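You operate a simulated robot arm through the tools that you are given. There is no shell and no other tool.

You run a simulated two-armed robot. Do the job below in one go: nothing can be reset, and whatever is moved stays where it is left.

JOB
Press the sandwich under the baking tray with both brass weights.
Fine: tray level on the sandwich; the weights lie in the wide block drawer; shut it after. Set down upright: large weight, small weight.

The check looks at the end state, three seconds after you hand in, the way a careful person would. Anything else that was tipped, shoved, dropped, spilled or broken makes it a failure.

ROBOT AND FRAMES
Two 7-joint arms with two-finger parallel grippers on one trunk that stands fixed in place. Base frame: the origin is at the foot of the trunk, x ahead of it, y to its left, z up; the work surface is at about z = 880. Units: mm, degrees, N and s.
The left shoulder is at [70, 163, 1245], the right one opposite. With the tool pointing down near the work surface each hand reaches from about 380 to 880 mm from the base axis, measured 20 degrees to its own side. Payload 3.43 kg a hand.
The TCP of each hand is the grasp point between the finger pads, 34 mm short of the fingertips. In the tool frame z runs along the fingers and y along their closing line. Largest opening 128 mm; finger width 24, thickness 12; the body of the gripper, 48 by 130 mm, starts 96 mm behind the TCP.
Orientation is that of the tool frame in the base frame, as a unit quaternion [x, y, z, w]. With the fingers straight down and closing along the base's y, the tool's x points along the base's -x, its y along +y and its z along -z.

CONTROLS
- The arms move only by the tool nudge_tool. It takes "left_deltas", "right_deltas" or both (then of equal length, played together; a hand with none holds still); each is a list of rows, each a list of 7 numbers: the shift along the tool's x, y, z in mm, then the turn, a rotation vector about the tool's x, y, z in degrees, then the gripper command, from -1 (shut) to 1 (fully open), values between in proportion. In form: [[dx, dy, dz, ax, ay, az, jaw], ...]. A call has 1 to 20 rows; each row is the pose to reach, as a shift and turn from the pose commanded when the call began, along the tool's axes at that moment. Each row takes 0.2 s and may step no farther than 50 mm and 8.6 degrees from the row before; otherwise, or with a gripper value out of range, the whole call is refused. A pose out of reach is approached as far as the arm can. The call stops where the force on the tool passes 90 N (or 10 N more than at its start, if that is more) or the arm is blocked; 0.2 s more then pass. The fingers move at their own pace (about 153 mm/s each) and stop on an object; they squeeze with about 30 N. The grip force told is the motor's: it shows also when the fingers shut on nothing. Time passes only in rows, and 0.2 s behind the last, so rows that repeat a pose let the fingers close. It gives the time, the measured TCP pose, the force on the tool (base axes), the opening and the grip force at its end, in the units of the frame above (readings bear some noise), with the torque about the TCP (base axes, N m) and any sound that the robot's microphone picked up.
- Cameras (640 x 400 px; columns grow to the right, rows downward): "scene" is now at [121.9, 34.7, 1453.9]; the picture's right is [0.42, -0.91, -0.00], its down [-0.66, -0.30, -0.69] and it looks along [0.63, 0.29, -0.72] (base axes); focal length 270 px, centre (320, 200). "left" rides on the left gripper at [76, 11, -160] in its tool frame; the picture's right is [-0.15, 0.99, 0.00], its down [-0.88, -0.13, -0.46] and it looks along [-0.45, -0.07, 0.89] (tool axes); focal length 234 px, centre (320, 200). "right" rides on the right gripper at [76, -11, -160] in its tool frame; the picture's right is [0.15, 0.99, 0.00], its down [-0.88, 0.13, -0.46] and it looks along [-0.45, 0.07, 0.89] (tool axes); focal length 234 px, centre (320, 200). There is no depth. A picture from a camera that has moved, and an enlarged one, comes with that camera's place and axes in the base frame and with its lens.
- grab_frame(camera): a new picture of that camera. The clock stands still meanwhile.
- lift_body(by): slides the trunk up (or, below 0, down) by that many mm; the arms and the scene camera ride with it, the base frame stays. It gives what a move gives, with no picture.
- turn_head(pan, tilt): turns the head with the scene camera to pan (to the left, within 86 degrees either way) and tilt (down, from -29 to 69), counted from straight ahead of the robot. It gives what a move gives.
- close_up(camera, box): a new picture of the part [left, top, right, bottom] of that camera's present view, enlarged. The clock stands still meanwhile.
- hand_in(): hands the job in; it is judged then, once.

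Places have to be worked out from the pictures, the camera data and where the tool is seen. Open the grippers and draw the arms clear of the work before you hand the job in, unless the task says otherwise.

The tools are called after "Request:" as a command line: name --argument value ..., lists and objects as JSON in quotes. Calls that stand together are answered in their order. nudge_tool: Moves the arms, as the interface text tells. Its arguments: {"type":"object","properties":{"left_deltas":{"type":"array","items":{"type":"array","items":{"type":"number"}}},"right_deltas":{"type":"array","items":{"type":"array","items":{"type":"number"}}}},"required":[]} The other tools are called the same way: lift_body (by) moves the trunk up or down; turn_head (pan, tilt) turns the head that bears the scene camera; grab_frame (camera) takes a picture; close_up (camera, box) takes an enlarged picture of a part of a camera's view; hand_in () hands the job in.

At the start:

```text
clock: 0.0
left_tool_pos: [513.6, 510.6, 1183.2]
left_tool_rot: [0.0, 1.0, 0.0, 0.001]
left_force: [1.2, 0.7, 0.3]
left_ft_torque: [-0.02, 0.01, -0.05]
left_opening: 128.1
left_finger_force: 0.1
right_tool_pos: [708.3, -137.7, 1183.2]
right_tool_rot: [0.001, 1.0, 0.0, 0.0]
right_force: [0.4, 0.2, 0.3]
right_ft_torque: [-0.02, -0.01, 0.0]
right_opening: 128.0
right_finger_force: 0.1
trunk travel left (down, up): [-725.0, 215.0]
head pan, tilt (commanded): [24.6, 46.4]
```

scene: 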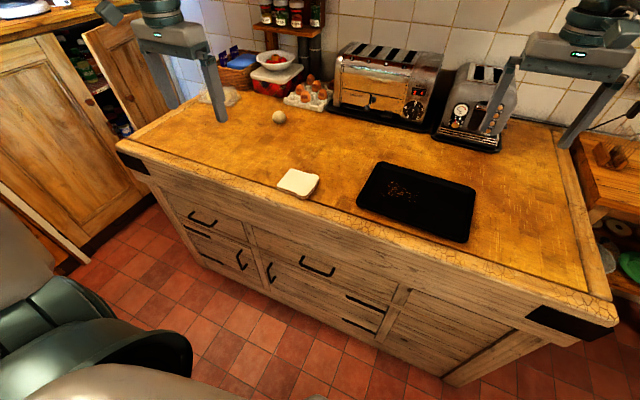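
right: 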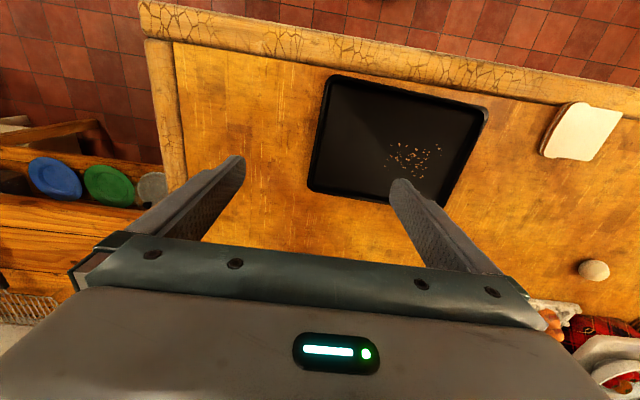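
left: 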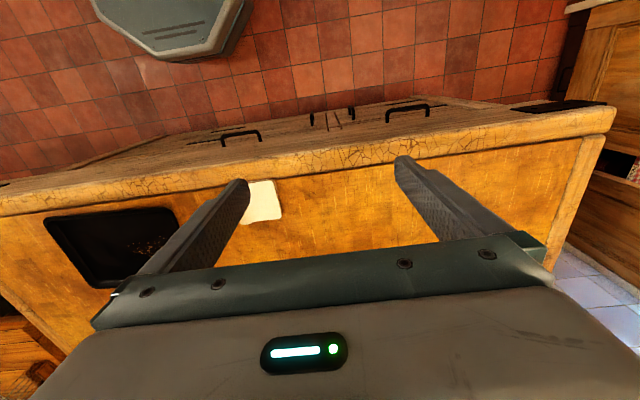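

I'll look closely at the block front and the work area before moving anything.

Request:
close_up --camera "scene" --box '[110, 140, 350, 290]'

Request:
close_up --camera "scene" --box '[260, 200, 580, 400]'

Request:
close_up --camera "scene" --box '[250, 130, 490, 280]'

```text
2.67 times, centred on (230, 215) of scene
camera zoom: at [121.9, 34.7, 1453.9], right [0.42, -0.91, 0.0], down [-0.66, -0.3, -0.69], along [0.63, 0.29, -0.72], focal length 721 px, centre (560, 160)
```

zoom: 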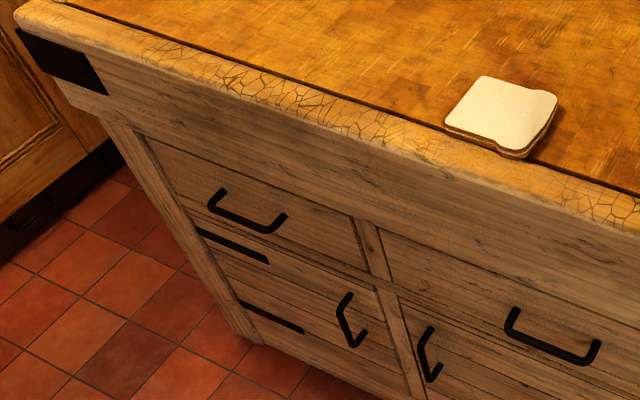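

```text
2.00 times, centred on (420, 300) of scene
camera zoom: at [121.9, 34.7, 1453.9], right [0.42, -0.91, 0.0], down [-0.66, -0.3, -0.69], along [0.63, 0.29, -0.72], focal length 541 px, centre (120, 0)
```

zoom: 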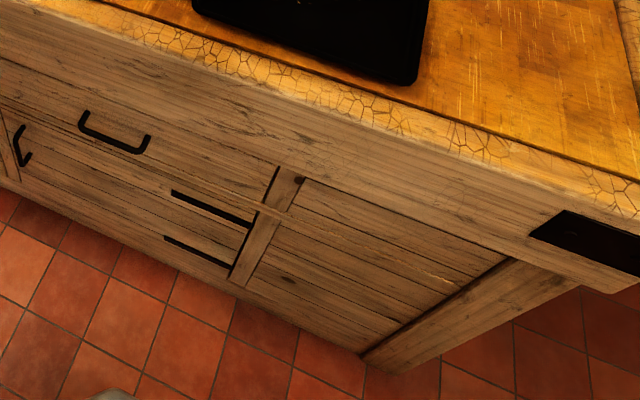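

```text
2.67 times, centred on (370, 205) of scene
camera zoom: at [121.9, 34.7, 1453.9], right [0.42, -0.91, 0.0], down [-0.66, -0.3, -0.69], along [0.63, 0.29, -0.72], focal length 721 px, centre (187, 187)
```

zoom: 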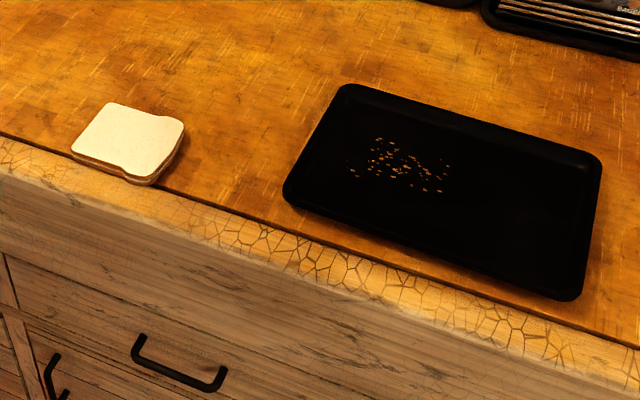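

The wide drawer appears to be the centre one (about y -20..535), its bar handle near (565, 250, 605). I'll turn the head down for a better view of it.

Request:
turn_head --pan 22 --tilt 62

Request:
grab_frame --camera "scene"

```text
clock: 0.8
left_tool_pos: [512.8, 510.5, 1183.1]
left_tool_rot: [-0.001, 1.0, 0.001, 0.001]
left_force: [-0.5, 0.4, 0.0]
left_ft_torque: [-0.01, 0.01, 0.03]
left_opening: 128.0
left_finger_force: 0.0
right_tool_pos: [708.0, -136.6, 1183.6]
right_tool_rot: [0.0, 1.0, 0.0, 0.001]
right_force: [0.4, 0.5, -0.3]
right_ft_torque: [0.03, -0.03, -0.02]
right_opening: 128.2
right_finger_force: 0.2
trunk travel left (down, up): [-725.0, 215.0]
head pan, tilt (commanded): [22.0, 62.0]
```

```text
taken
camera scene: at [108.6, 25.4, 1434.3], right [0.37, -0.93, 0.0], down [-0.82, -0.33, -0.47], along [0.44, 0.18, -0.88], focal length 270 px, centre (320, 200)
```

scene: 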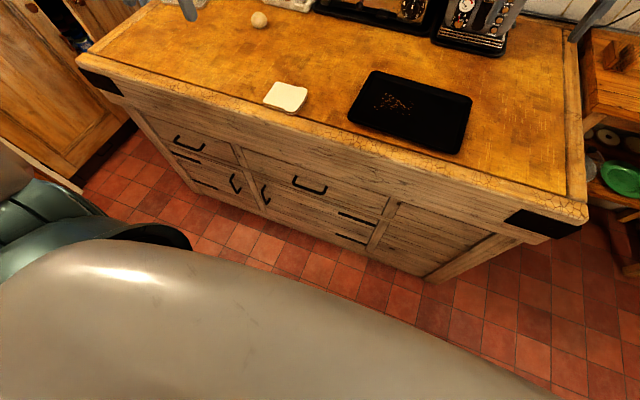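

The drawer is visible over the chest. I'll zoom in on the handle region to measure it.

Request:
close_up --camera "scene" --box '[220, 120, 420, 245]'

Request:
close_up --camera "left" --box '[120, 80, 440, 280]'

```text
3.20 times, centred on (320, 182) of scene
camera zoom: at [108.6, 25.4, 1434.3], right [0.37, -0.93, 0.0], down [-0.82, -0.33, -0.47], along [0.44, 0.18, -0.88], focal length 865 px, centre (320, 256)
```

zoom: 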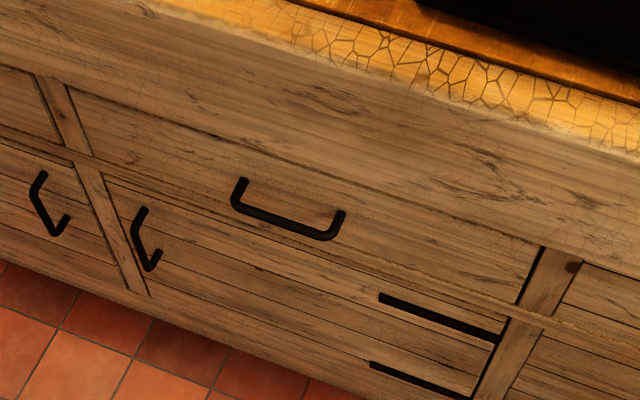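

```text
2.00 times, centred on (280, 180) of left
camera zoom: at [438.5, 522.9, 1343.5], right [0.15, 0.99, 0.0], down [0.88, -0.13, 0.46], along [0.45, -0.07, -0.89], focal length 468 px, centre (400, 240)
```

zoom: 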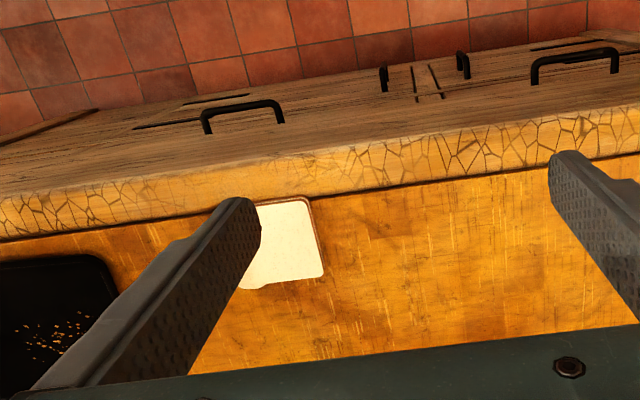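

The two views put the bar handle around (541, 250, 620), roughly 120 mm long and about 30 mm off the drawer front; the counter edge overhangs to x≈558. I'll bring the left hand in front of the block, turning it so the fingers close along x, and then look from its camera.

Request:
nudge_tool --left_deltas '[[14, -32, 20, 0, 0, 8, 0.5], [28, -64, 40, 0, 0, 16, 0], [42, -96, 60, 0, 0, 24, -0.3], [56, -128, 80, 0, 0, 32, -0.4], [70, -160, 100, 0, 0, 40, -0.4], [84, -192, 120, 0, 0, 48, -0.4], [93, -220, 140, 0, 0, 56, -0.4], [93, -220, 160, 0, 0, 64, -0.4], [93, -220, 180, 0, 0, 72, -0.4], [93, -220, 183, 0, 0, 80, -0.4], [93, -220, 183, 0, 0, 85, -0.4], [93, -220, 183, 0, 0, 90, -0.4]]'

Request:
grab_frame --camera "left"

Request:
grab_frame --camera "scene"

```text
clock: 3.4
left_tool_pos: [419.6, 290.4, 1001.4]
left_tool_rot: [0.707, 0.707, 0.0, 0.0]
left_force: [0.0, 0.1, 0.4]
left_ft_torque: [-0.01, -0.03, -0.01]
left_opening: 38.3
left_finger_force: 0.0
right_tool_pos: [708.8, -136.5, 1183.3]
right_tool_rot: [0.0, 1.0, 0.0, 0.0]
right_force: [0.1, -1.1, -0.2]
right_ft_torque: [0.01, 0.03, 0.01]
right_opening: 128.1
right_finger_force: 0.0
trunk travel left (down, up): [-725.0, 215.0]
head pan, tilt (commanded): [22.0, 62.0]
```

```text
taken
camera left: at [432.8, 366.9, 1160.2], right [0.99, -0.15, 0.0], down [-0.13, -0.88, 0.46], along [-0.07, -0.45, -0.89], focal length 234 px, centre (320, 200)
```

left: 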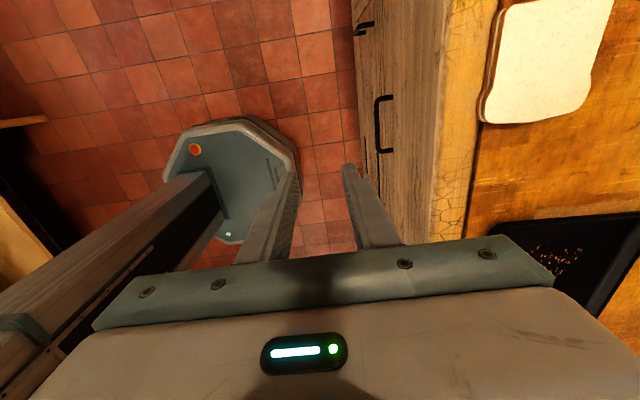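

```text
taken
camera scene: at [108.8, 25.2, 1434.2], right [0.37, -0.93, 0.0], down [-0.82, -0.33, -0.47], along [0.43, 0.18, -0.88], focal length 270 px, centre (320, 200)
```

scene: 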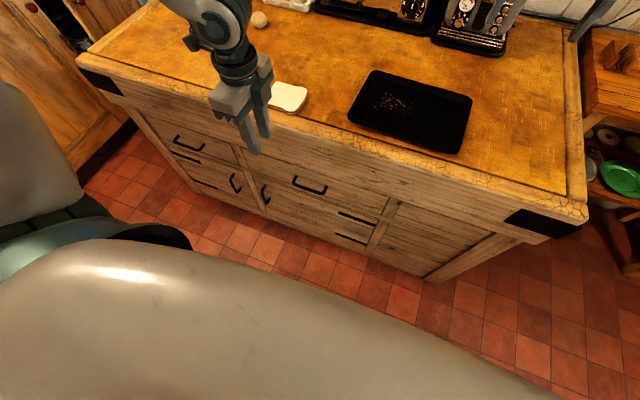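

Handle seen from the left hand: y from about 198 to 316, x≈547, z≈610. I'll lower the hand in front of the drawer and pitch the fingers 45° toward the bar, stopping short of it.

Request:
nudge_tool --left_deltas '[[-4, 2, 35, -5, 0, 0, -0.45], [-8, 4, 70, -10, 0, 0, -0.45], [-12, 6, 105, -15, 0, 0, -0.45], [-16, 10, 140, -20, 0, 0, -0.45], [-20, 18, 175, -25, 0, 0, -0.45], [-24, 28, 210, -30, 0, 0, -0.45], [-28, 40, 245, -35, 0, 0, -0.45], [-32, 50, 280, -40, 0, 0, -0.45], [-33, 60, 310, -45, 0, 0, -0.45], [-33, 60, 322, -45, 0, 0, -0.45]]'

Request:
grab_frame --camera "left"

Request:
grab_frame --camera "scene"

```text
clock: 5.6
left_tool_pos: [510.5, 339.0, 888.9]
left_tool_rot: [0.654, 0.653, 0.271, 0.27]
left_force: [0.3, -0.1, 0.5]
left_ft_torque: [0.01, 0.01, -0.01]
left_opening: 34.9
left_finger_force: 0.1
left hand out of reach, approached as far as the arm can: row 4, 5, 6, 7, 8, 9, 10
right_tool_pos: [709.2, -137.7, 1182.5]
right_tool_rot: [0.0, 1.0, 0.001, 0.0]
right_force: [0.7, -0.1, 0.5]
right_ft_torque: [0.01, -0.02, -0.01]
right_opening: 128.0
right_finger_force: 0.0
trunk travel left (down, up): [-725.0, 215.0]
head pan, tilt (commanded): [22.0, 62.0]
```

```text
taken
camera left: at [407.3, 416.3, 1009.0], right [0.7, -0.15, 0.7], down [-0.41, -0.88, 0.23], along [0.58, -0.45, -0.68], focal length 234 px, centre (320, 200)
```

left: 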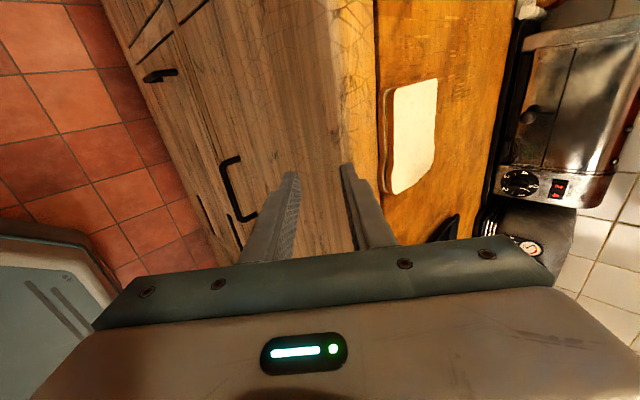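

```text
taken
camera scene: at [108.7, 24.9, 1434.2], right [0.37, -0.93, 0.0], down [-0.82, -0.33, -0.47], along [0.43, 0.18, -0.88], focal length 270 px, centre (320, 200)
```

scene: 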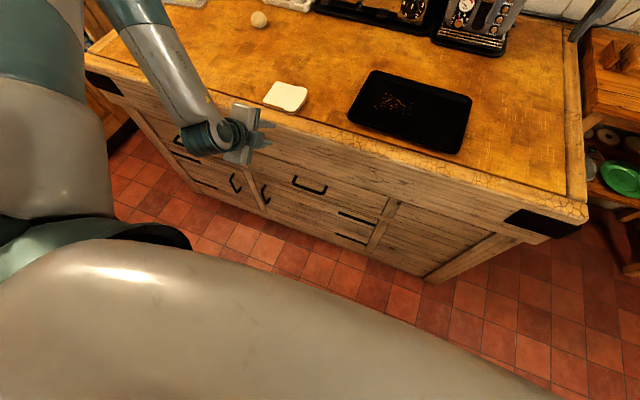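

At this trunk height the tilted hand can't get lower than about z=889, so I'll need to lower the trunk. First I back the left hand away from the counter edge and raise the right hand so it stays clear of the counter.

Request:
nudge_tool --left_deltas '[[0, -14, -14, 0, 0, 0, -0.45], [0, -28, -28, 0, 0, 0, -0.45], [0, -42, -42, 0, 0, 0, -0.45], [0, -50, -50, 0, 0, 0, -0.45]]' --right_deltas '[[25, -20, -38, 0, 0, 0, 1], [50, -40, -76, 0, 0, 0, 1], [75, -60, -112, 0, 0, 0, 1], [100, -80, -150, 0, 0, 0, 1]]'

```text
clock: 6.6
left_tool_pos: [458.9, 355.6, 895.1]
left_tool_rot: [0.653, 0.653, 0.271, 0.272]
left_force: [-0.2, -0.6, 0.2]
left_ft_torque: [-0.03, -0.04, 0.0]
left_opening: 35.2
left_finger_force: 0.0
left hand out of reach, approached as far as the arm can: row 1, 2, 3, 4
right_tool_pos: [604.4, -217.5, 1333.8]
right_tool_rot: [-0.001, 1.0, 0.0, 0.0]
right_force: [-0.4, 0.1, -0.3]
right_ft_torque: [-0.02, -0.05, -0.04]
right_opening: 127.9
right_finger_force: 0.0
trunk travel left (down, up): [-725.0, 215.0]
head pan, tilt (commanded): [22.0, 62.0]
```

Both hands are clear now. Before lowering the trunk I check where the left elbow and forearm are relative to the counter.

Request:
turn_head --pan 45 --tilt 40

Request:
grab_frame --camera "scene"

Request:
grab_frame --camera "right"

Request:
grab_frame --camera "left"

```text
clock: 7.5
left_tool_pos: [461.1, 356.4, 893.0]
left_tool_rot: [0.654, 0.653, 0.27, 0.271]
left_force: [0.5, 0.3, -0.9]
left_ft_torque: [0.02, -0.01, 0.03]
left_opening: 35.1
left_finger_force: 0.0
right_tool_pos: [608.8, -217.2, 1332.5]
right_tool_rot: [0.0, 1.0, 0.001, 0.001]
right_force: [-0.4, 0.2, 0.7]
right_ft_torque: [0.03, 0.02, 0.01]
right_opening: 128.1
right_finger_force: 0.1
trunk travel left (down, up): [-725.0, 215.0]
head pan, tilt (commanded): [45.0, 40.0]
```

```text
taken
camera scene: at [109.7, 61.4, 1463.1], right [0.71, -0.71, 0.0], down [-0.46, -0.45, -0.77], along [0.54, 0.54, -0.64], focal length 270 px, centre (320, 200)
```

scene: 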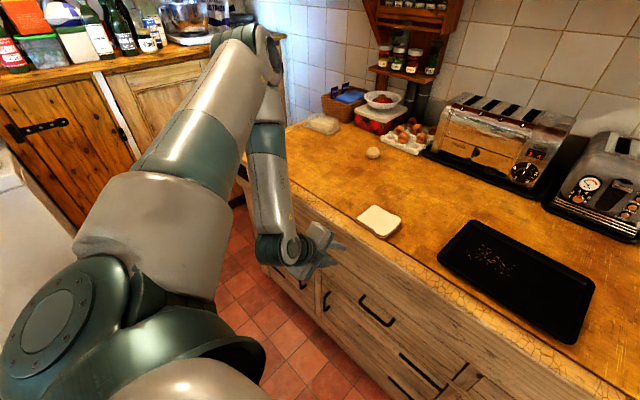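

```text
taken
camera right: at [533.3, -228.1, 1492.0], right [-0.15, 0.99, 0.0], down [0.88, 0.13, 0.46], along [0.45, 0.07, -0.89], focal length 234 px, centre (320, 200)
```

right: 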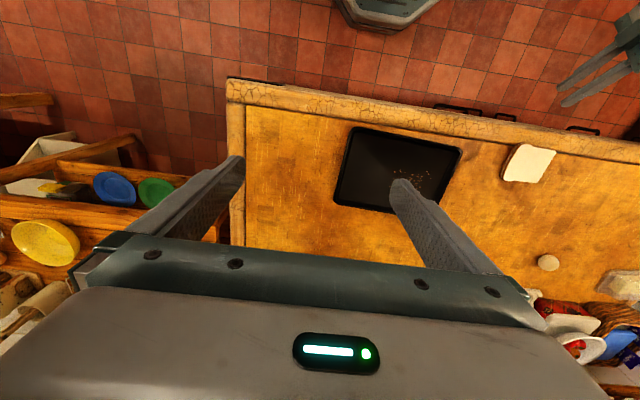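

```text
taken
camera left: at [357.3, 433.6, 1014.6], right [0.7, -0.15, 0.7], down [-0.41, -0.88, 0.23], along [0.58, -0.45, -0.68], focal length 234 px, centre (320, 200)
```

left: 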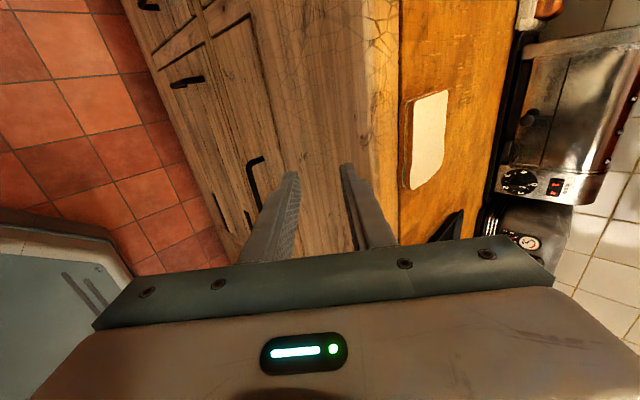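

The left elbow is high and in front of the counter, so lowering is safe. I lower the trunk in two steps.

Request:
lift_body --by -150

Request:
grab_frame --camera "scene"

```text
clock: 9.2
left_tool_pos: [460.7, 356.8, 744.4]
left_tool_rot: [0.654, 0.653, 0.271, 0.271]
left_force: [-1.2, -0.3, -0.4]
left_ft_torque: [0.02, -0.02, -0.01]
left_opening: 35.3
left_finger_force: 0.0
right_tool_pos: [608.8, -217.3, 1181.3]
right_tool_rot: [0.0, 1.0, 0.0, 0.0]
right_force: [-0.2, 0.6, 0.2]
right_ft_torque: [0.0, -0.02, -0.01]
right_opening: 128.1
right_finger_force: 0.1
trunk travel left (down, up): [-575.0, 365.0]
head pan, tilt (commanded): [45.0, 40.0]
```

```text
taken
camera scene: at [108.8, 61.3, 1313.3], right [0.71, -0.71, 0.0], down [-0.45, -0.45, -0.77], along [0.54, 0.54, -0.64], focal length 270 px, centre (320, 200)
```

scene: 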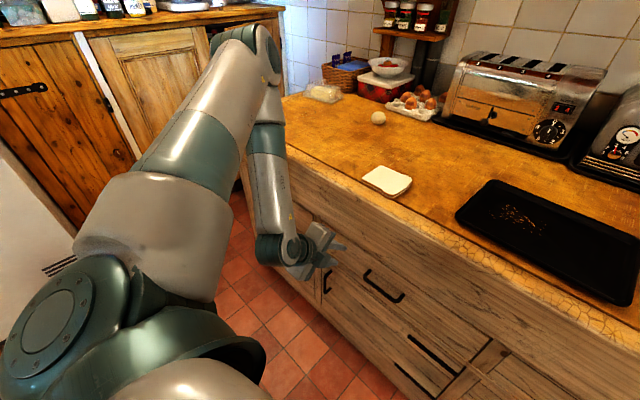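

Good, still clear. I lower another 150 mm, which puts the left hand at about the handle's height, and look again.

Request:
lift_body --by -150

Request:
turn_head --pan 24 --tilt 52

Request:
grab_frame --camera "scene"

Request:
grab_frame --camera "left"

```text
clock: 10.9
left_tool_pos: [460.3, 356.9, 594.9]
left_tool_rot: [0.653, 0.653, 0.271, 0.271]
left_force: [0.2, 0.1, 0.1]
left_ft_torque: [0.0, 0.02, -0.03]
left_opening: 35.0
left_finger_force: 0.1
right_tool_pos: [608.3, -216.9, 1032.1]
right_tool_rot: [0.0, 1.0, 0.0, -0.001]
right_force: [-0.6, 0.3, -0.2]
right_ft_torque: [0.01, 0.0, -0.01]
right_opening: 128.1
right_finger_force: 0.0
trunk travel left (down, up): [-425.0, 515.0]
head pan, tilt (commanded): [45.0, 40.0]
```

```text
clock: 11.8
left_tool_pos: [460.7, 355.7, 594.7]
left_tool_rot: [0.653, 0.654, 0.27, 0.27]
left_force: [0.2, 0.0, 0.2]
left_ft_torque: [0.02, 0.0, -0.01]
left_opening: 35.1
left_finger_force: 0.1
right_tool_pos: [607.1, -217.4, 1032.4]
right_tool_rot: [0.0, 1.0, -0.001, 0.0]
right_force: [0.5, 0.3, -0.2]
right_ft_torque: [-0.01, 0.0, -0.03]
right_opening: 128.0
right_finger_force: 0.1
trunk travel left (down, up): [-425.0, 515.0]
head pan, tilt (commanded): [24.0, 52.0]
```

```text
taken
camera scene: at [117.5, 31.9, 1146.4], right [0.41, -0.91, 0.0], down [-0.72, -0.32, -0.62], along [0.56, 0.25, -0.79], focal length 270 px, centre (320, 200)
```

scene: 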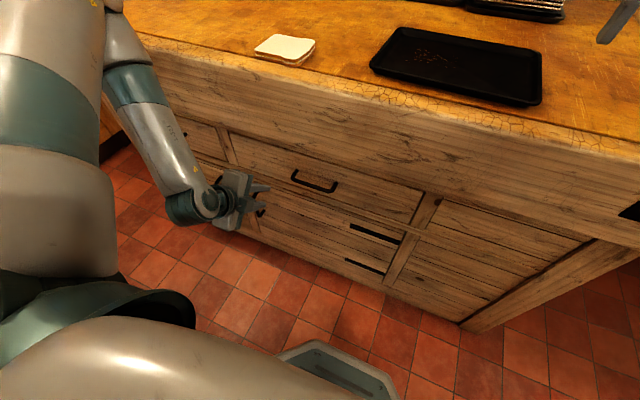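

```text
taken
camera left: at [356.8, 433.6, 714.8], right [0.7, -0.15, 0.7], down [-0.41, -0.88, 0.23], along [0.58, -0.45, -0.68], focal length 234 px, centre (320, 200)
```

left: 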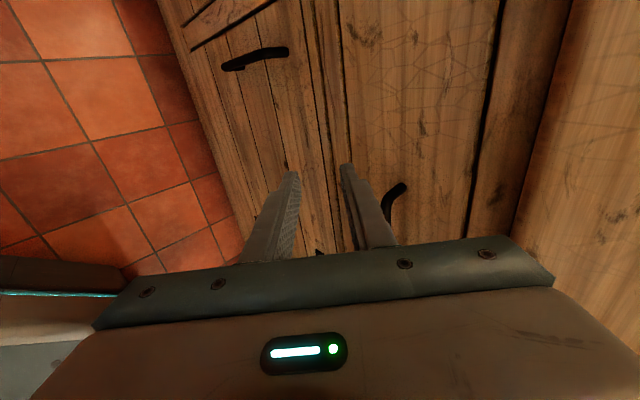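

Now the view is closer. I zoom on the handle to refine its position.

Request:
close_up --camera "scene" --box '[210, 110, 450, 260]'

Request:
close_up --camera "left" --box '[200, 0, 520, 200]'

```text
2.67 times, centred on (330, 185) of scene
camera zoom: at [117.5, 31.9, 1146.4], right [0.41, -0.91, 0.0], down [-0.72, -0.32, -0.62], along [0.56, 0.25, -0.79], focal length 721 px, centre (293, 240)
```

zoom: 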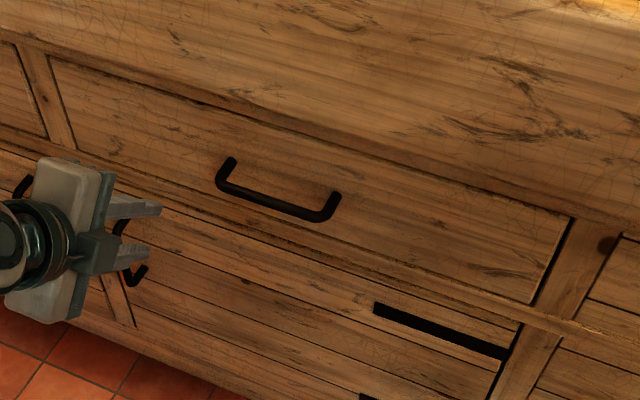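

```text
2.00 times, centred on (360, 100) of left
camera zoom: at [356.8, 433.6, 714.8], right [0.7, -0.15, 0.7], down [-0.41, -0.88, 0.23], along [0.58, -0.45, -0.68], focal length 468 px, centre (240, 400)
```

zoom: 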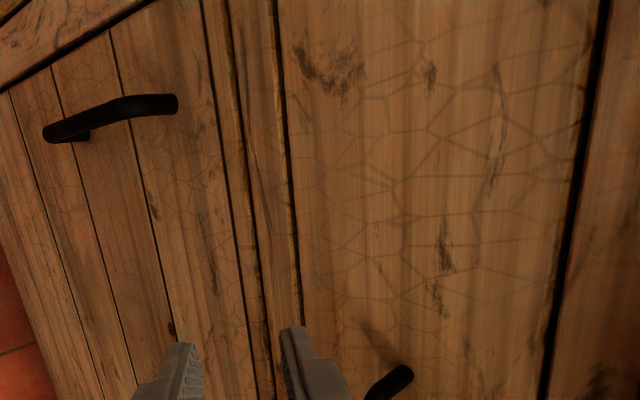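

Triangulated: the bar is at about (545, 248, 592), its left leg meets the drawer front near (584, 311, 592), and reprojecting the TCP matches within 2 mm. I send a zero move to see whether the commanded pose is still an unreachable one.

Request:
nudge_tool --left_deltas '[[0, 0, 0, 0, 0, 0, -0.45]]'

```text
clock: 12.2
left_tool_pos: [460.5, 357.3, 595.1]
left_tool_rot: [0.653, 0.653, 0.271, 0.27]
left_force: [-0.3, 1.1, 0.5]
left_ft_torque: [-0.04, 0.01, 0.04]
left_opening: 35.1
left_finger_force: 0.0
right_tool_pos: [608.2, -217.6, 1031.0]
right_tool_rot: [0.001, 1.0, 0.001, 0.0]
right_force: [0.8, -0.5, 0.4]
right_ft_torque: [0.04, 0.01, -0.01]
right_opening: 128.2
right_finger_force: 0.1
trunk travel left (down, up): [-425.0, 515.0]
head pan, tilt (commanded): [24.0, 52.0]
```

The commanded pose equals the actual one, so deltas are reliable. I move to a pre-grasp point about 50 mm short of the bar along the tool axis.

Request:
nudge_tool --left_deltas '[[-20, 20, -5, 0, 0, 0, -0.45], [-50, 45, -7, 0, 0, 0, -0.45], [-80, 57, -7, 0, 0, 0, -0.45], [-108, 57, -7, 0, 0, 0, -0.45]]'

Request:
close_up --camera "scene" --box '[210, 110, 450, 260]'

Request:
grab_frame --camera "left"

```text
clock: 13.2
left_tool_pos: [515.6, 256.5, 637.7]
left_tool_rot: [0.654, 0.653, 0.27, 0.27]
left_force: [0.1, 0.0, -0.3]
left_ft_torque: [0.0, -0.02, 0.01]
left_opening: 35.3
left_finger_force: 0.2
left hand out of reach, approached as far as the arm can: row 1, 2, 3, 4
right_tool_pos: [607.2, -217.1, 1032.2]
right_tool_rot: [0.0, 1.0, 0.0, 0.0]
right_force: [-0.1, 0.7, 0.7]
right_ft_torque: [0.02, -0.01, -0.03]
right_opening: 127.9
right_finger_force: 0.0
trunk travel left (down, up): [-425.0, 515.0]
head pan, tilt (commanded): [24.0, 52.0]
```

```text
2.67 times, centred on (330, 185) of scene
camera zoom: at [117.4, 31.4, 1146.4], right [0.41, -0.91, 0.0], down [-0.72, -0.32, -0.62], along [0.56, 0.25, -0.79], focal length 721 px, centre (293, 240)
```

zoom: 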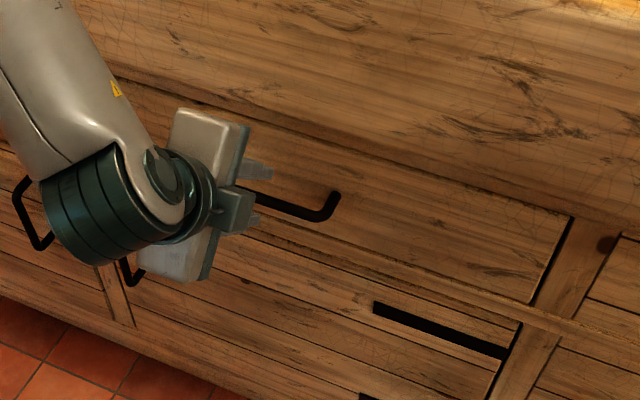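

```text
taken
camera left: at [411.8, 332.9, 758.6], right [0.7, -0.15, 0.7], down [-0.41, -0.88, 0.23], along [0.58, -0.45, -0.68], focal length 234 px, centre (320, 200)
```

left: 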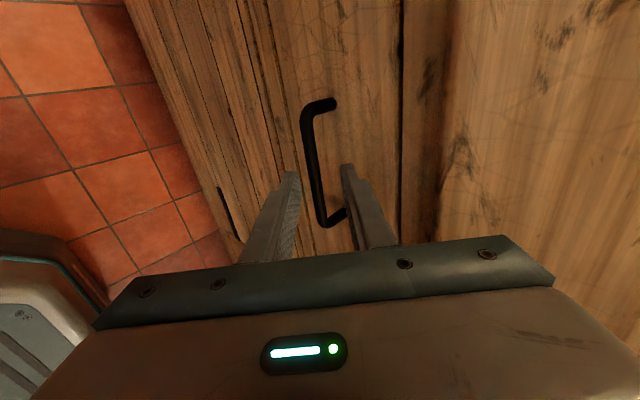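

With the 45° pitch the wrist is too close to the shoulder, so this inner limit is the problem; straighter-down fingers (about 20° pitch) with a higher trunk should work. I back off and straighten the left hand.

Request:
nudge_tool --left_deltas '[[0, -8, -12, 7.5, 0, 0, -0.45], [0, -16, -25, 15, 0, 0, -0.45], [0, -24, -37, 22.5, 0, 0, -0.45], [0, -31, -50, 30, 0, 0, -0.45], [0, -39, -62, 37.5, 0, 0, -0.45], [0, -46, -74, 45, 0, 0, -0.45]]'

Request:
grab_frame --camera "scene"

```text
clock: 14.6
left_tool_pos: [430.2, 255.8, 658.2]
left_tool_rot: [0.707, 0.707, 0.0, 0.0]
left_force: [-0.6, 0.0, 0.5]
left_ft_torque: [0.0, -0.04, 0.0]
left_opening: 35.1
left_finger_force: 0.1
right_tool_pos: [608.0, -217.6, 1032.5]
right_tool_rot: [0.0, 1.0, 0.001, 0.001]
right_force: [-0.8, 0.1, -0.2]
right_ft_torque: [0.02, -0.03, 0.0]
right_opening: 127.8
right_finger_force: 0.2
trunk travel left (down, up): [-425.0, 515.0]
head pan, tilt (commanded): [24.0, 52.0]
```

```text
taken
camera scene: at [117.6, 31.8, 1146.4], right [0.41, -0.91, 0.0], down [-0.72, -0.32, -0.62], along [0.56, 0.25, -0.79], focal length 270 px, centre (320, 200)
```

scene: 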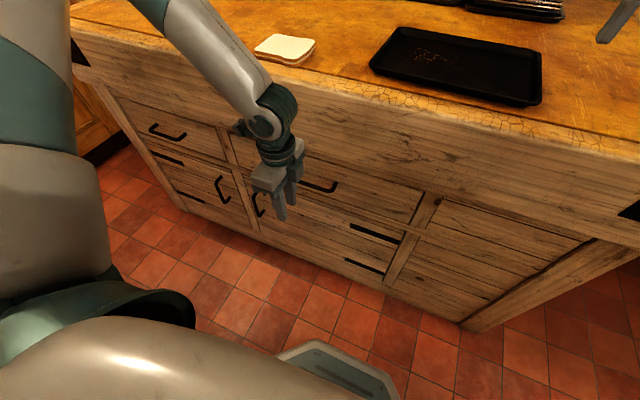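

The straight-down pose reaches fine. I raise the trunk 250 mm (hand rises in front of the counter with clearance), then take the hand straight down again.

Request:
lift_body --by 250

Request:
nudge_tool --left_deltas '[[0, 0, 40, 0, 0, 0, -0.45], [0, 0, 80, 0, 0, 0, -0.45], [0, 0, 120, 0, 0, 0, -0.45], [0, 0, 160, 0, 0, 0, -0.45], [0, 0, 200, 0, 0, 0, -0.45], [0, 0, 240, 0, 0, 0, -0.45]]'

Request:
grab_frame --camera "scene"

```text
clock: 17.2
left_tool_pos: [430.8, 254.9, 906.4]
left_tool_rot: [0.707, 0.708, 0.0, 0.0]
left_force: [0.5, -0.4, 0.1]
left_ft_torque: [0.0, 0.01, 0.02]
left_opening: 35.1
left_finger_force: 0.1
right_tool_pos: [608.6, -216.7, 1281.2]
right_tool_rot: [0.0, 1.0, 0.0, 0.0]
right_force: [0.8, -0.3, 0.3]
right_ft_torque: [0.01, 0.01, -0.01]
right_opening: 128.0
right_finger_force: 0.2
trunk travel left (down, up): [-675.0, 265.0]
head pan, tilt (commanded): [24.0, 52.0]
```

```text
clock: 18.6
left_tool_pos: [427.3, 304.2, 779.2]
left_tool_rot: [0.707, 0.708, -0.002, 0.0]
left_force: [-0.3, 0.2, 0.1]
left_ft_torque: [0.01, -0.01, -0.01]
left_opening: 35.3
left_finger_force: 0.1
left hand out of reach, approached as far as the arm can: row 3, 4, 5, 6
right_tool_pos: [608.4, -216.9, 1282.3]
right_tool_rot: [0.0, 1.0, 0.0, 0.0]
right_force: [0.1, 0.3, 0.4]
right_ft_torque: [0.0, 0.05, -0.02]
right_opening: 127.8
right_finger_force: 0.1
trunk travel left (down, up): [-675.0, 265.0]
head pan, tilt (commanded): [24.0, 52.0]
```

```text
taken
camera scene: at [117.4, 31.9, 1396.4], right [0.41, -0.91, 0.0], down [-0.72, -0.32, -0.62], along [0.56, 0.25, -0.79], focal length 270 px, centre (320, 200)
```

scene: 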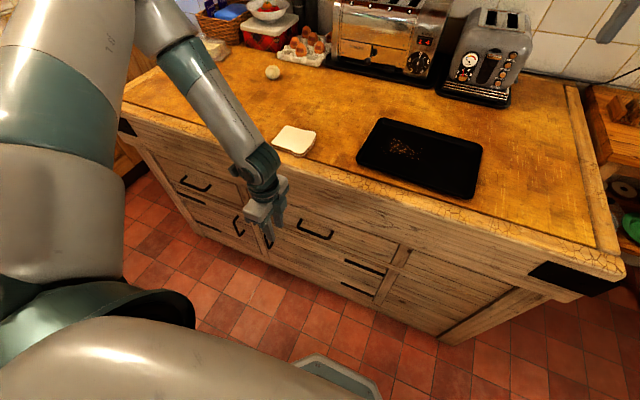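

So there is also a lower limit of roughly 360–400 mm below the shoulder; the trunk has to ride down with the work. I go back up, lower the trunk 250 mm again and test the reach with a 20° pitch in free air in front of the drawer.

Request:
nudge_tool --left_deltas '[[-16, 1, -42, 0, 0, 0, -0.45], [-32, 2, -85, 0, 0, 0, -0.45], [-48, 3, -127, 0, 0, 0, -0.45]]'

Request:
lift_body --by -250

Request:
nudge_tool --left_deltas '[[0, 15, 0, -5, 0, 0, -0.45], [0, 30, 0, -10, 0, 0, -0.45], [0, 45, 0, -15, 0, 0, -0.45], [0, 60, 0, -20, 0, 0, -0.45]]'

```text
clock: 19.4
left_tool_pos: [428.5, 256.3, 906.4]
left_tool_rot: [0.708, 0.707, 0.0, -0.001]
left_force: [0.5, 0.1, 0.1]
left_ft_torque: [0.03, 0.01, 0.0]
left_opening: 35.5
left_finger_force: 0.1
right_tool_pos: [606.7, -218.5, 1282.2]
right_tool_rot: [0.0, 1.0, 0.0, 0.0]
right_force: [0.4, -0.4, 0.4]
right_ft_torque: [0.01, -0.03, 0.01]
right_opening: 128.0
right_finger_force: 0.1
trunk travel left (down, up): [-675.0, 265.0]
head pan, tilt (commanded): [24.0, 52.0]
```

```text
clock: 21.9
left_tool_pos: [430.6, 255.1, 655.4]
left_tool_rot: [0.706, 0.708, 0.0, 0.0]
left_force: [-0.7, -0.4, 0.0]
left_ft_torque: [0.0, 0.0, -0.02]
left_opening: 35.0
left_finger_force: 0.0
right_tool_pos: [607.2, -217.0, 1031.8]
right_tool_rot: [0.0, 1.0, 0.0, 0.0]
right_force: [-0.7, -0.9, 0.3]
right_ft_torque: [-0.02, 0.0, 0.01]
right_opening: 127.9
right_finger_force: 0.0
trunk travel left (down, up): [-425.0, 515.0]
head pan, tilt (commanded): [24.0, 52.0]
```

```text
clock: 22.9
left_tool_pos: [490.1, 255.2, 655.3]
left_tool_rot: [0.696, 0.696, 0.123, 0.123]
left_force: [0.6, 0.5, 0.3]
left_ft_torque: [-0.02, -0.02, -0.01]
left_opening: 35.3
left_finger_force: 0.0
right_tool_pos: [607.8, -217.8, 1030.9]
right_tool_rot: [0.001, 1.0, 0.0, 0.0]
right_force: [-0.3, 0.0, -0.1]
right_ft_torque: [0.0, 0.01, 0.0]
right_opening: 128.1
right_finger_force: 0.0
trunk travel left (down, up): [-425.0, 515.0]
head pan, tilt (commanded): [24.0, 52.0]
```

The 20° pitch works here. I test in free air how far back (−x) it can be pulled at this pitch.

Request:
nudge_tool --left_deltas '[[0, -28.2, -10.3, 0, 0, 0, -0.45], [0, -56.4, -20.5, 0, 0, 0, -0.45], [0, -84.6, -30.8, 0, 0, 0, -0.45], [0, -112.8, -41, 0, 0, 0, -0.45], [0, -141, -51.3, 0, 0, 0, -0.45]]'

```text
clock: 24.1
left_tool_pos: [448.1, 261.2, 628.1]
left_tool_rot: [0.696, 0.697, 0.123, 0.123]
left_force: [-1.1, -0.1, 0.3]
left_ft_torque: [-0.01, -0.01, -0.03]
left_opening: 35.0
left_finger_force: 0.1
left hand out of reach, approached as far as the arm can: row 2, 3, 4, 5
right_tool_pos: [608.3, -217.2, 1033.0]
right_tool_rot: [0.0, 1.0, 0.0, 0.0]
right_force: [-0.5, 0.0, 1.0]
right_ft_torque: [-0.01, 0.0, -0.02]
right_opening: 127.9
right_finger_force: 0.1
trunk travel left (down, up): [-425.0, 515.0]
head pan, tilt (commanded): [24.0, 52.0]
```

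At 20° pitch I can pull back to about x=448; straightening toward vertical while pulling should give more. I move to a pre-grasp just above the bar, aligned along the pitched tool axis, and check from the hand camera.

Request:
nudge_tool --left_deltas '[[0, 0, -20, 0, 0, 0, -0.45], [0, 28, -20, 0, 0, 0, -0.45], [0, 55, -15, 0, 0, 0, -0.45], [-1, 79, 3, 0, 0, 0, -0.45]]'

Request:
grab_frame --camera "left"

Request:
close_up --camera "scene" --box '[220, 90, 420, 215]'

```text
clock: 25.1
left_tool_pos: [521.0, 262.5, 652.8]
left_tool_rot: [0.696, 0.697, 0.123, 0.122]
left_force: [-0.4, -0.2, 0.0]
left_ft_torque: [0.02, 0.0, 0.0]
left_opening: 35.1
left_finger_force: 0.0
left hand out of reach, approached as far as the arm can: row 1
right_tool_pos: [608.9, -216.0, 1030.7]
right_tool_rot: [-0.001, 1.0, 0.0, -0.001]
right_force: [-0.5, -0.7, 1.1]
right_ft_torque: [0.01, 0.04, 0.02]
right_opening: 127.9
right_finger_force: 0.0
trunk travel left (down, up): [-425.0, 515.0]
head pan, tilt (commanded): [24.0, 52.0]
```

```text
taken
camera left: at [478.8, 339.4, 806.6], right [0.93, -0.14, 0.34], down [-0.28, -0.88, 0.38], along [0.24, -0.45, -0.86], focal length 234 px, centre (320, 200)
```

left: 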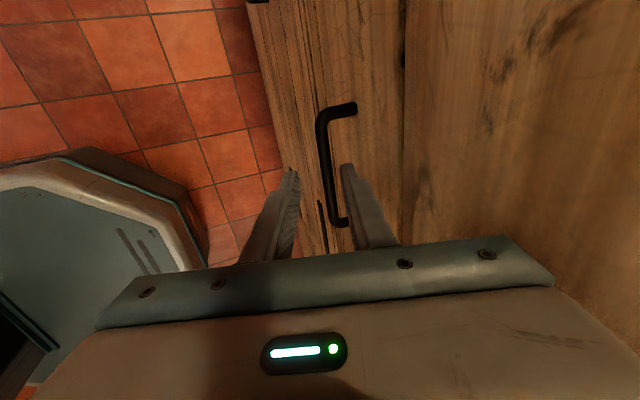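

```text
3.20 times, centred on (320, 152) of scene
camera zoom: at [118.3, 32.2, 1146.3], right [0.41, -0.91, 0.0], down [-0.72, -0.32, -0.61], along [0.56, 0.25, -0.79], focal length 865 px, centre (320, 352)
```

zoom: 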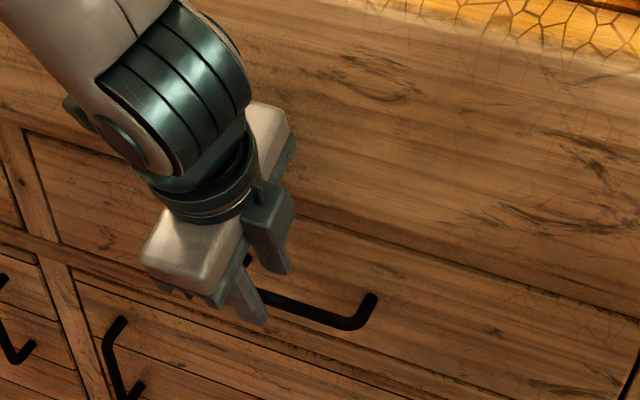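

In the hand camera the bar sits about 6 mm off the tool axis toward the far finger. I centre on it and advance 40 mm along the tool axis.

Request:
nudge_tool --left_deltas '[[0, 6, 0, 0, 0, 0, -0.45], [0, 6, 20, 0, 0, 0, -0.45], [0, 6, 40, 0, 0, 0, -0.45]]'

Request:
grab_frame --camera "left"

Request:
close_up --camera "scene" --box '[240, 140, 400, 240]'

```text
clock: 25.9
left_tool_pos: [531.8, 261.7, 622.8]
left_tool_rot: [0.696, 0.697, 0.123, 0.125]
left_force: [-64.2, 9.0, 37.3]
left_ft_torque: [-1.09, -8.19, 0.14]
left_opening: 35.2
left_finger_force: 0.0
right_tool_pos: [600.3, -219.0, 1039.0]
right_tool_rot: [0.0, 1.0, 0.0, 0.003]
right_force: [0.1, 0.1, 0.0]
right_ft_torque: [-0.01, 0.03, 0.0]
right_opening: 128.0
right_finger_force: 0.2
trunk travel left (down, up): [-425.0, 515.0]
head pan, tilt (commanded): [24.0, 52.0]
```

```text
taken
camera left: at [489.0, 339.0, 777.0], right [0.93, -0.15, 0.34], down [-0.28, -0.88, 0.38], along [0.25, -0.45, -0.86], focal length 234 px, centre (320, 200)
```

left: 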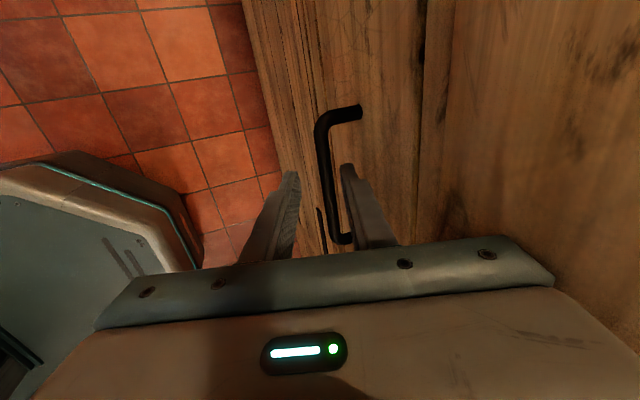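

```text
4.00 times, centred on (320, 190) of scene
camera zoom: at [106.7, 31.6, 1148.3], right [0.41, -0.91, 0.0], down [-0.71, -0.32, -0.62], along [0.57, 0.25, -0.78], focal length 1082 px, centre (320, 240)
```

zoom: 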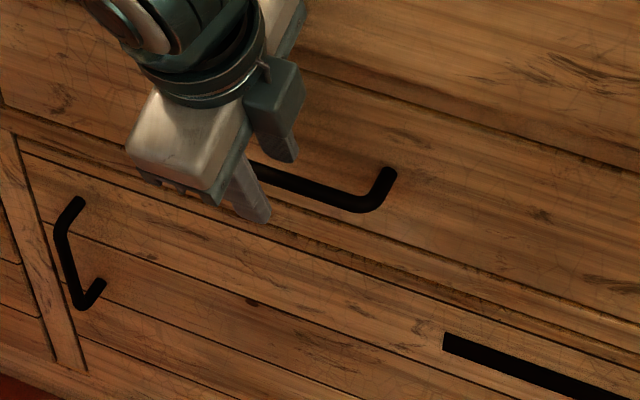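

The gripper body's corner hit the apron board (torque places the contact near x≈562, z≈735), so the apron sits proud of the drawer front. I back straight off the way I came.

Request:
nudge_tool --left_deltas '[[0, -8, -10, 0, 0, 0, -0.45], [0, -12, -30, 0, 0, 0, -0.45], [0, -14, -40, 0, 0, 0, -0.45]]'

Request:
grab_frame --camera "scene"

```text
clock: 26.8
left_tool_pos: [514.3, 263.9, 649.7]
left_tool_rot: [0.695, 0.697, 0.123, 0.123]
left_force: [0.0, 1.1, 0.2]
left_ft_torque: [0.0, 0.01, -0.04]
left_opening: 35.1
left_finger_force: 0.0
right_tool_pos: [609.0, -215.9, 1032.1]
right_tool_rot: [-0.001, 1.0, -0.001, 0.0]
right_force: [0.1, 0.4, 0.5]
right_ft_torque: [-0.02, 0.06, 0.01]
right_opening: 127.9
right_finger_force: 0.1
trunk travel left (down, up): [-425.0, 515.0]
head pan, tilt (commanded): [24.0, 52.0]
```

```text
taken
camera scene: at [118.3, 31.9, 1146.2], right [0.41, -0.91, 0.0], down [-0.72, -0.32, -0.62], along [0.56, 0.25, -0.79], focal length 270 px, centre (320, 200)
```

scene: 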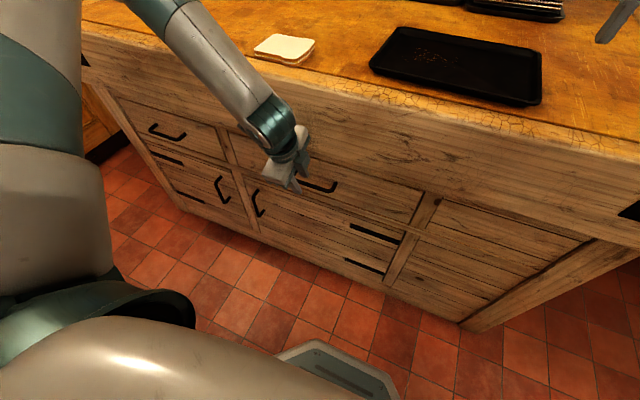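

Combining the hand views gives the bar at about (551, 252, 594), drawer face x≈587, apron face x≈562. A 33° pitch keeps the body clear of the apron, so I rotate in place and check.

Request:
nudge_tool --left_deltas '[[-4, 0, 0, -6.5, 0, 0, -0.5625], [-8, 0, 0, -13, 0, 0, -0.5625], [-8, 0, 0, -13, 0, 0, -0.5625]]'

Request:
close_up --camera "left" --box '[220, 60, 460, 260]'

```text
clock: 27.6
left_tool_pos: [513.8, 255.4, 651.5]
left_tool_rot: [0.678, 0.678, 0.201, 0.202]
left_force: [0.0, 0.6, -0.3]
left_ft_torque: [0.03, -0.02, 0.04]
left_opening: 28.2
left_finger_force: 0.1
right_tool_pos: [608.3, -218.1, 1033.0]
right_tool_rot: [0.0, 1.0, 0.001, 0.0]
right_force: [-1.1, -0.5, -0.8]
right_ft_torque: [0.0, -0.03, 0.03]
right_opening: 127.9
right_finger_force: 0.0
trunk travel left (down, up): [-425.0, 515.0]
head pan, tilt (commanded): [24.0, 52.0]
```

```text
2.00 times, centred on (340, 160) of left
camera zoom: at [437.7, 331.6, 790.7], right [0.83, -0.15, 0.54], down [-0.36, -0.88, 0.31], along [0.43, -0.45, -0.78], focal length 468 px, centre (280, 280)
```

zoom: 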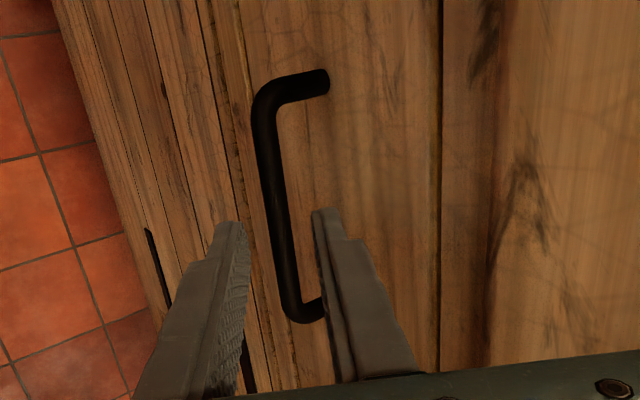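

The bar is now centred within about 2 mm on the tool axis. I advance 46 mm in small steps so the fingertips pass about 12 mm beyond the bar.

Request:
nudge_tool --left_deltas '[[0, -1, 12, 0, 0, 0, -0.5625], [0, -2, 24, 0, 0, 0, -0.5625], [0, -2, 35, 0, 0, 0, -0.5625], [0, -2, 46, 0, 0, 0, -0.5625]]'

Request:
close_up --camera "left" --box '[220, 60, 460, 260]'

Request:
close_up --camera "scene" --box '[240, 140, 400, 240]'

```text
clock: 28.6
left_tool_pos: [538.2, 255.2, 610.8]
left_tool_rot: [0.679, 0.678, 0.2, 0.2]
left_force: [-0.9, -0.6, 0.0]
left_ft_torque: [0.02, 0.02, 0.04]
left_opening: 27.9
left_finger_force: 0.1
right_tool_pos: [607.5, -217.9, 1032.8]
right_tool_rot: [0.0, 1.0, -0.001, 0.0]
right_force: [-0.3, 0.9, -0.1]
right_ft_torque: [0.02, -0.03, -0.01]
right_opening: 127.9
right_finger_force: 0.0
trunk travel left (down, up): [-425.0, 515.0]
head pan, tilt (commanded): [24.0, 52.0]
```

```text
2.00 times, centred on (340, 160) of left
camera zoom: at [461.4, 331.4, 751.2], right [0.83, -0.15, 0.54], down [-0.36, -0.88, 0.31], along [0.43, -0.45, -0.78], focal length 468 px, centre (280, 280)
```

zoom: 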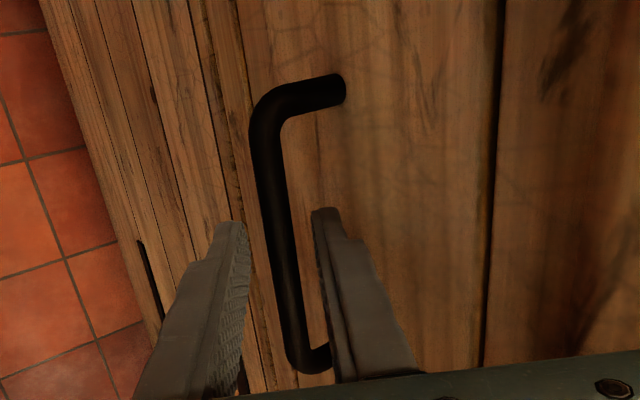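

```text
4.00 times, centred on (320, 190) of scene
camera zoom: at [117.7, 31.8, 1146.4], right [0.41, -0.91, 0.0], down [-0.72, -0.32, -0.62], along [0.56, 0.25, -0.79], focal length 1082 px, centre (320, 240)
```

zoom: 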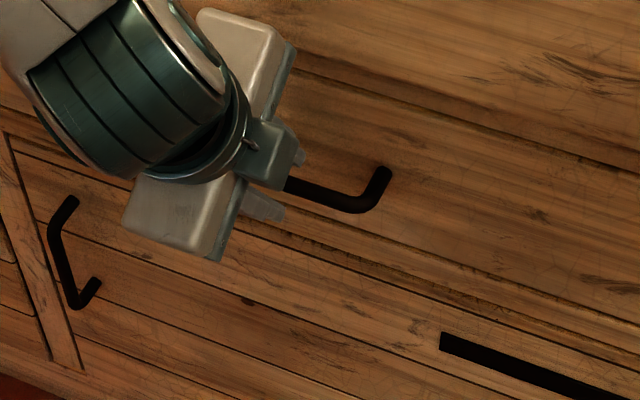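

No contact and the bar lies between the fingertips. I close the gripper on it.

Request:
nudge_tool --left_deltas '[[0, 0, 0, 0, 0, 0, -1], [0, 0, 0, 0, 0, 0, -1], [0, 0, 0, 0, 0, 0, -1]]'

Request:
close_up --camera "left" --box '[220, 60, 460, 260]'

```text
clock: 29.4
left_tool_pos: [537.9, 254.3, 612.4]
left_tool_rot: [0.678, 0.678, 0.201, 0.202]
left_force: [3.7, 2.2, 8.0]
left_ft_torque: [0.4, -0.16, -0.78]
left_opening: 11.9
left_finger_force: 44.7
right_tool_pos: [608.2, -217.3, 1032.2]
right_tool_rot: [0.0, 1.0, 0.0, 0.0]
right_force: [-0.2, 0.0, 0.5]
right_ft_torque: [-0.02, -0.01, 0.01]
right_opening: 127.9
right_finger_force: 0.0
trunk travel left (down, up): [-425.0, 515.0]
head pan, tilt (commanded): [24.0, 52.0]
```

```text
2.00 times, centred on (340, 160) of left
camera zoom: at [461.3, 331.2, 752.0], right [0.83, -0.15, 0.54], down [-0.36, -0.88, 0.31], along [0.43, -0.45, -0.78], focal length 468 px, centre (280, 280)
```

zoom: 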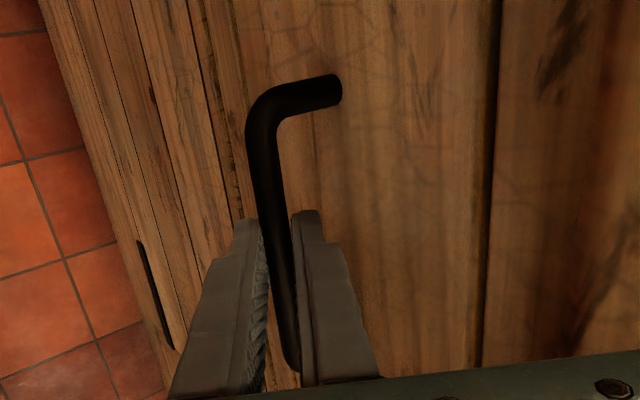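

The grip stopped at 11.9 mm on the bar. I start pulling the drawer gently, letting the hand straighten around the bar as it comes out.

Request:
nudge_tool --left_deltas '[[0, -4.2, -2.7, 0, 0, 0, -1], [0, -8.4, -5.45, 0, 0, 0, -1], [0, -16, -10.9, 2, 0, 0, -1], [0, -22.9, -16.2, 6, 0, 0, -1], [0, -29.7, -21.5, 10, 0, 0, -1]]'

Request:
grab_frame --camera "scene"

```text
clock: 30.6
left_tool_pos: [499.9, 254.9, 613.1]
left_tool_rot: [0.693, 0.693, 0.141, 0.141]
left_force: [0.6, 2.5, 13.0]
left_ft_torque: [1.67, -0.19, -0.39]
left_opening: 11.6
left_finger_force: 44.8
right_tool_pos: [607.9, -217.5, 1032.4]
right_tool_rot: [0.001, 1.0, 0.0, 0.0]
right_force: [-0.5, -0.4, -0.9]
right_ft_torque: [0.0, 0.0, -0.01]
right_opening: 128.0
right_finger_force: 0.1
trunk travel left (down, up): [-425.0, 515.0]
head pan, tilt (commanded): [24.0, 52.0]
```

```text
taken
camera scene: at [116.6, 31.1, 1146.5], right [0.41, -0.91, 0.0], down [-0.72, -0.32, -0.62], along [0.56, 0.25, -0.79], focal length 270 px, centre (320, 200)
```

scene: 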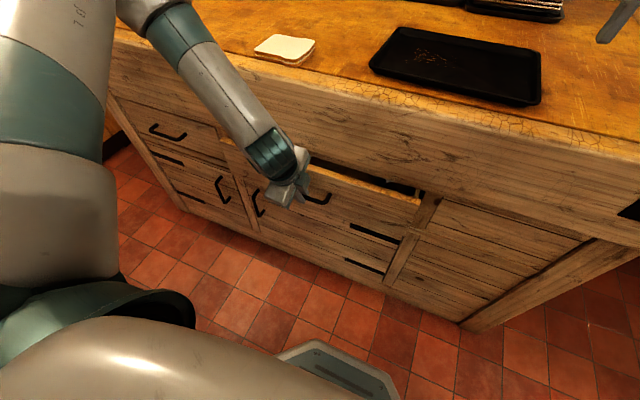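

The drawer slides easily. I keep pulling while straightening to vertical.

Request:
nudge_tool --left_deltas '[[0, -7.7, -3.9, 4, 0, 0, -1], [0, -15.3, -7.6, 8, 0, 0, -1], [0, -23, -11.2, 12, 0, 0, -1], [0, -31.2, -14.9, 15, 0, 0, -1], [0, -39.2, -18.4, 18, 0, 0, -1], [0, -47.4, -22, 21, 0, 0, -1], [0, -55.8, -25.6, 23, 0, 0, -1], [0, -65, -29.5, 23, 0, 0, -1], [0, -74.2, -33.4, 23, 0, 0, -1]]'

Request:
grab_frame --camera "scene"

```text
clock: 32.5
left_tool_pos: [418.7, 255.2, 614.5]
left_tool_rot: [0.706, 0.708, 0.0, -0.001]
left_force: [0.1, -0.7, -0.5]
left_ft_torque: [-0.18, 0.0, -1.12]
left_opening: 11.6
left_finger_force: 44.5
right_tool_pos: [608.2, -217.2, 1031.0]
right_tool_rot: [0.0, 1.0, 0.0, 0.0]
right_force: [-0.2, 0.6, -0.3]
right_ft_torque: [0.04, -0.01, 0.01]
right_opening: 128.1
right_finger_force: 0.1
trunk travel left (down, up): [-425.0, 515.0]
head pan, tilt (commanded): [24.0, 52.0]
```

```text
taken
camera scene: at [117.5, 31.7, 1146.4], right [0.41, -0.91, 0.0], down [-0.72, -0.32, -0.62], along [0.56, 0.25, -0.79], focal length 270 px, centre (320, 200)
```

scene: 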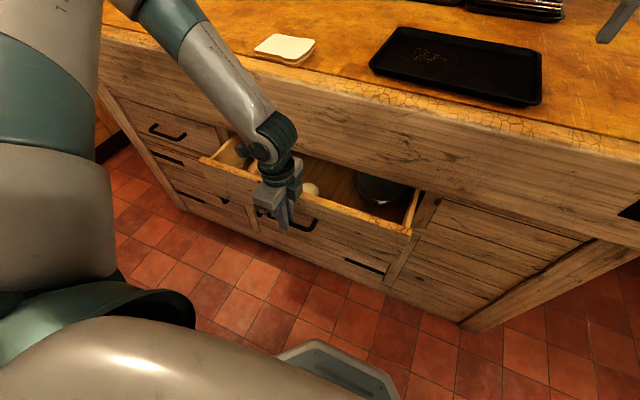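

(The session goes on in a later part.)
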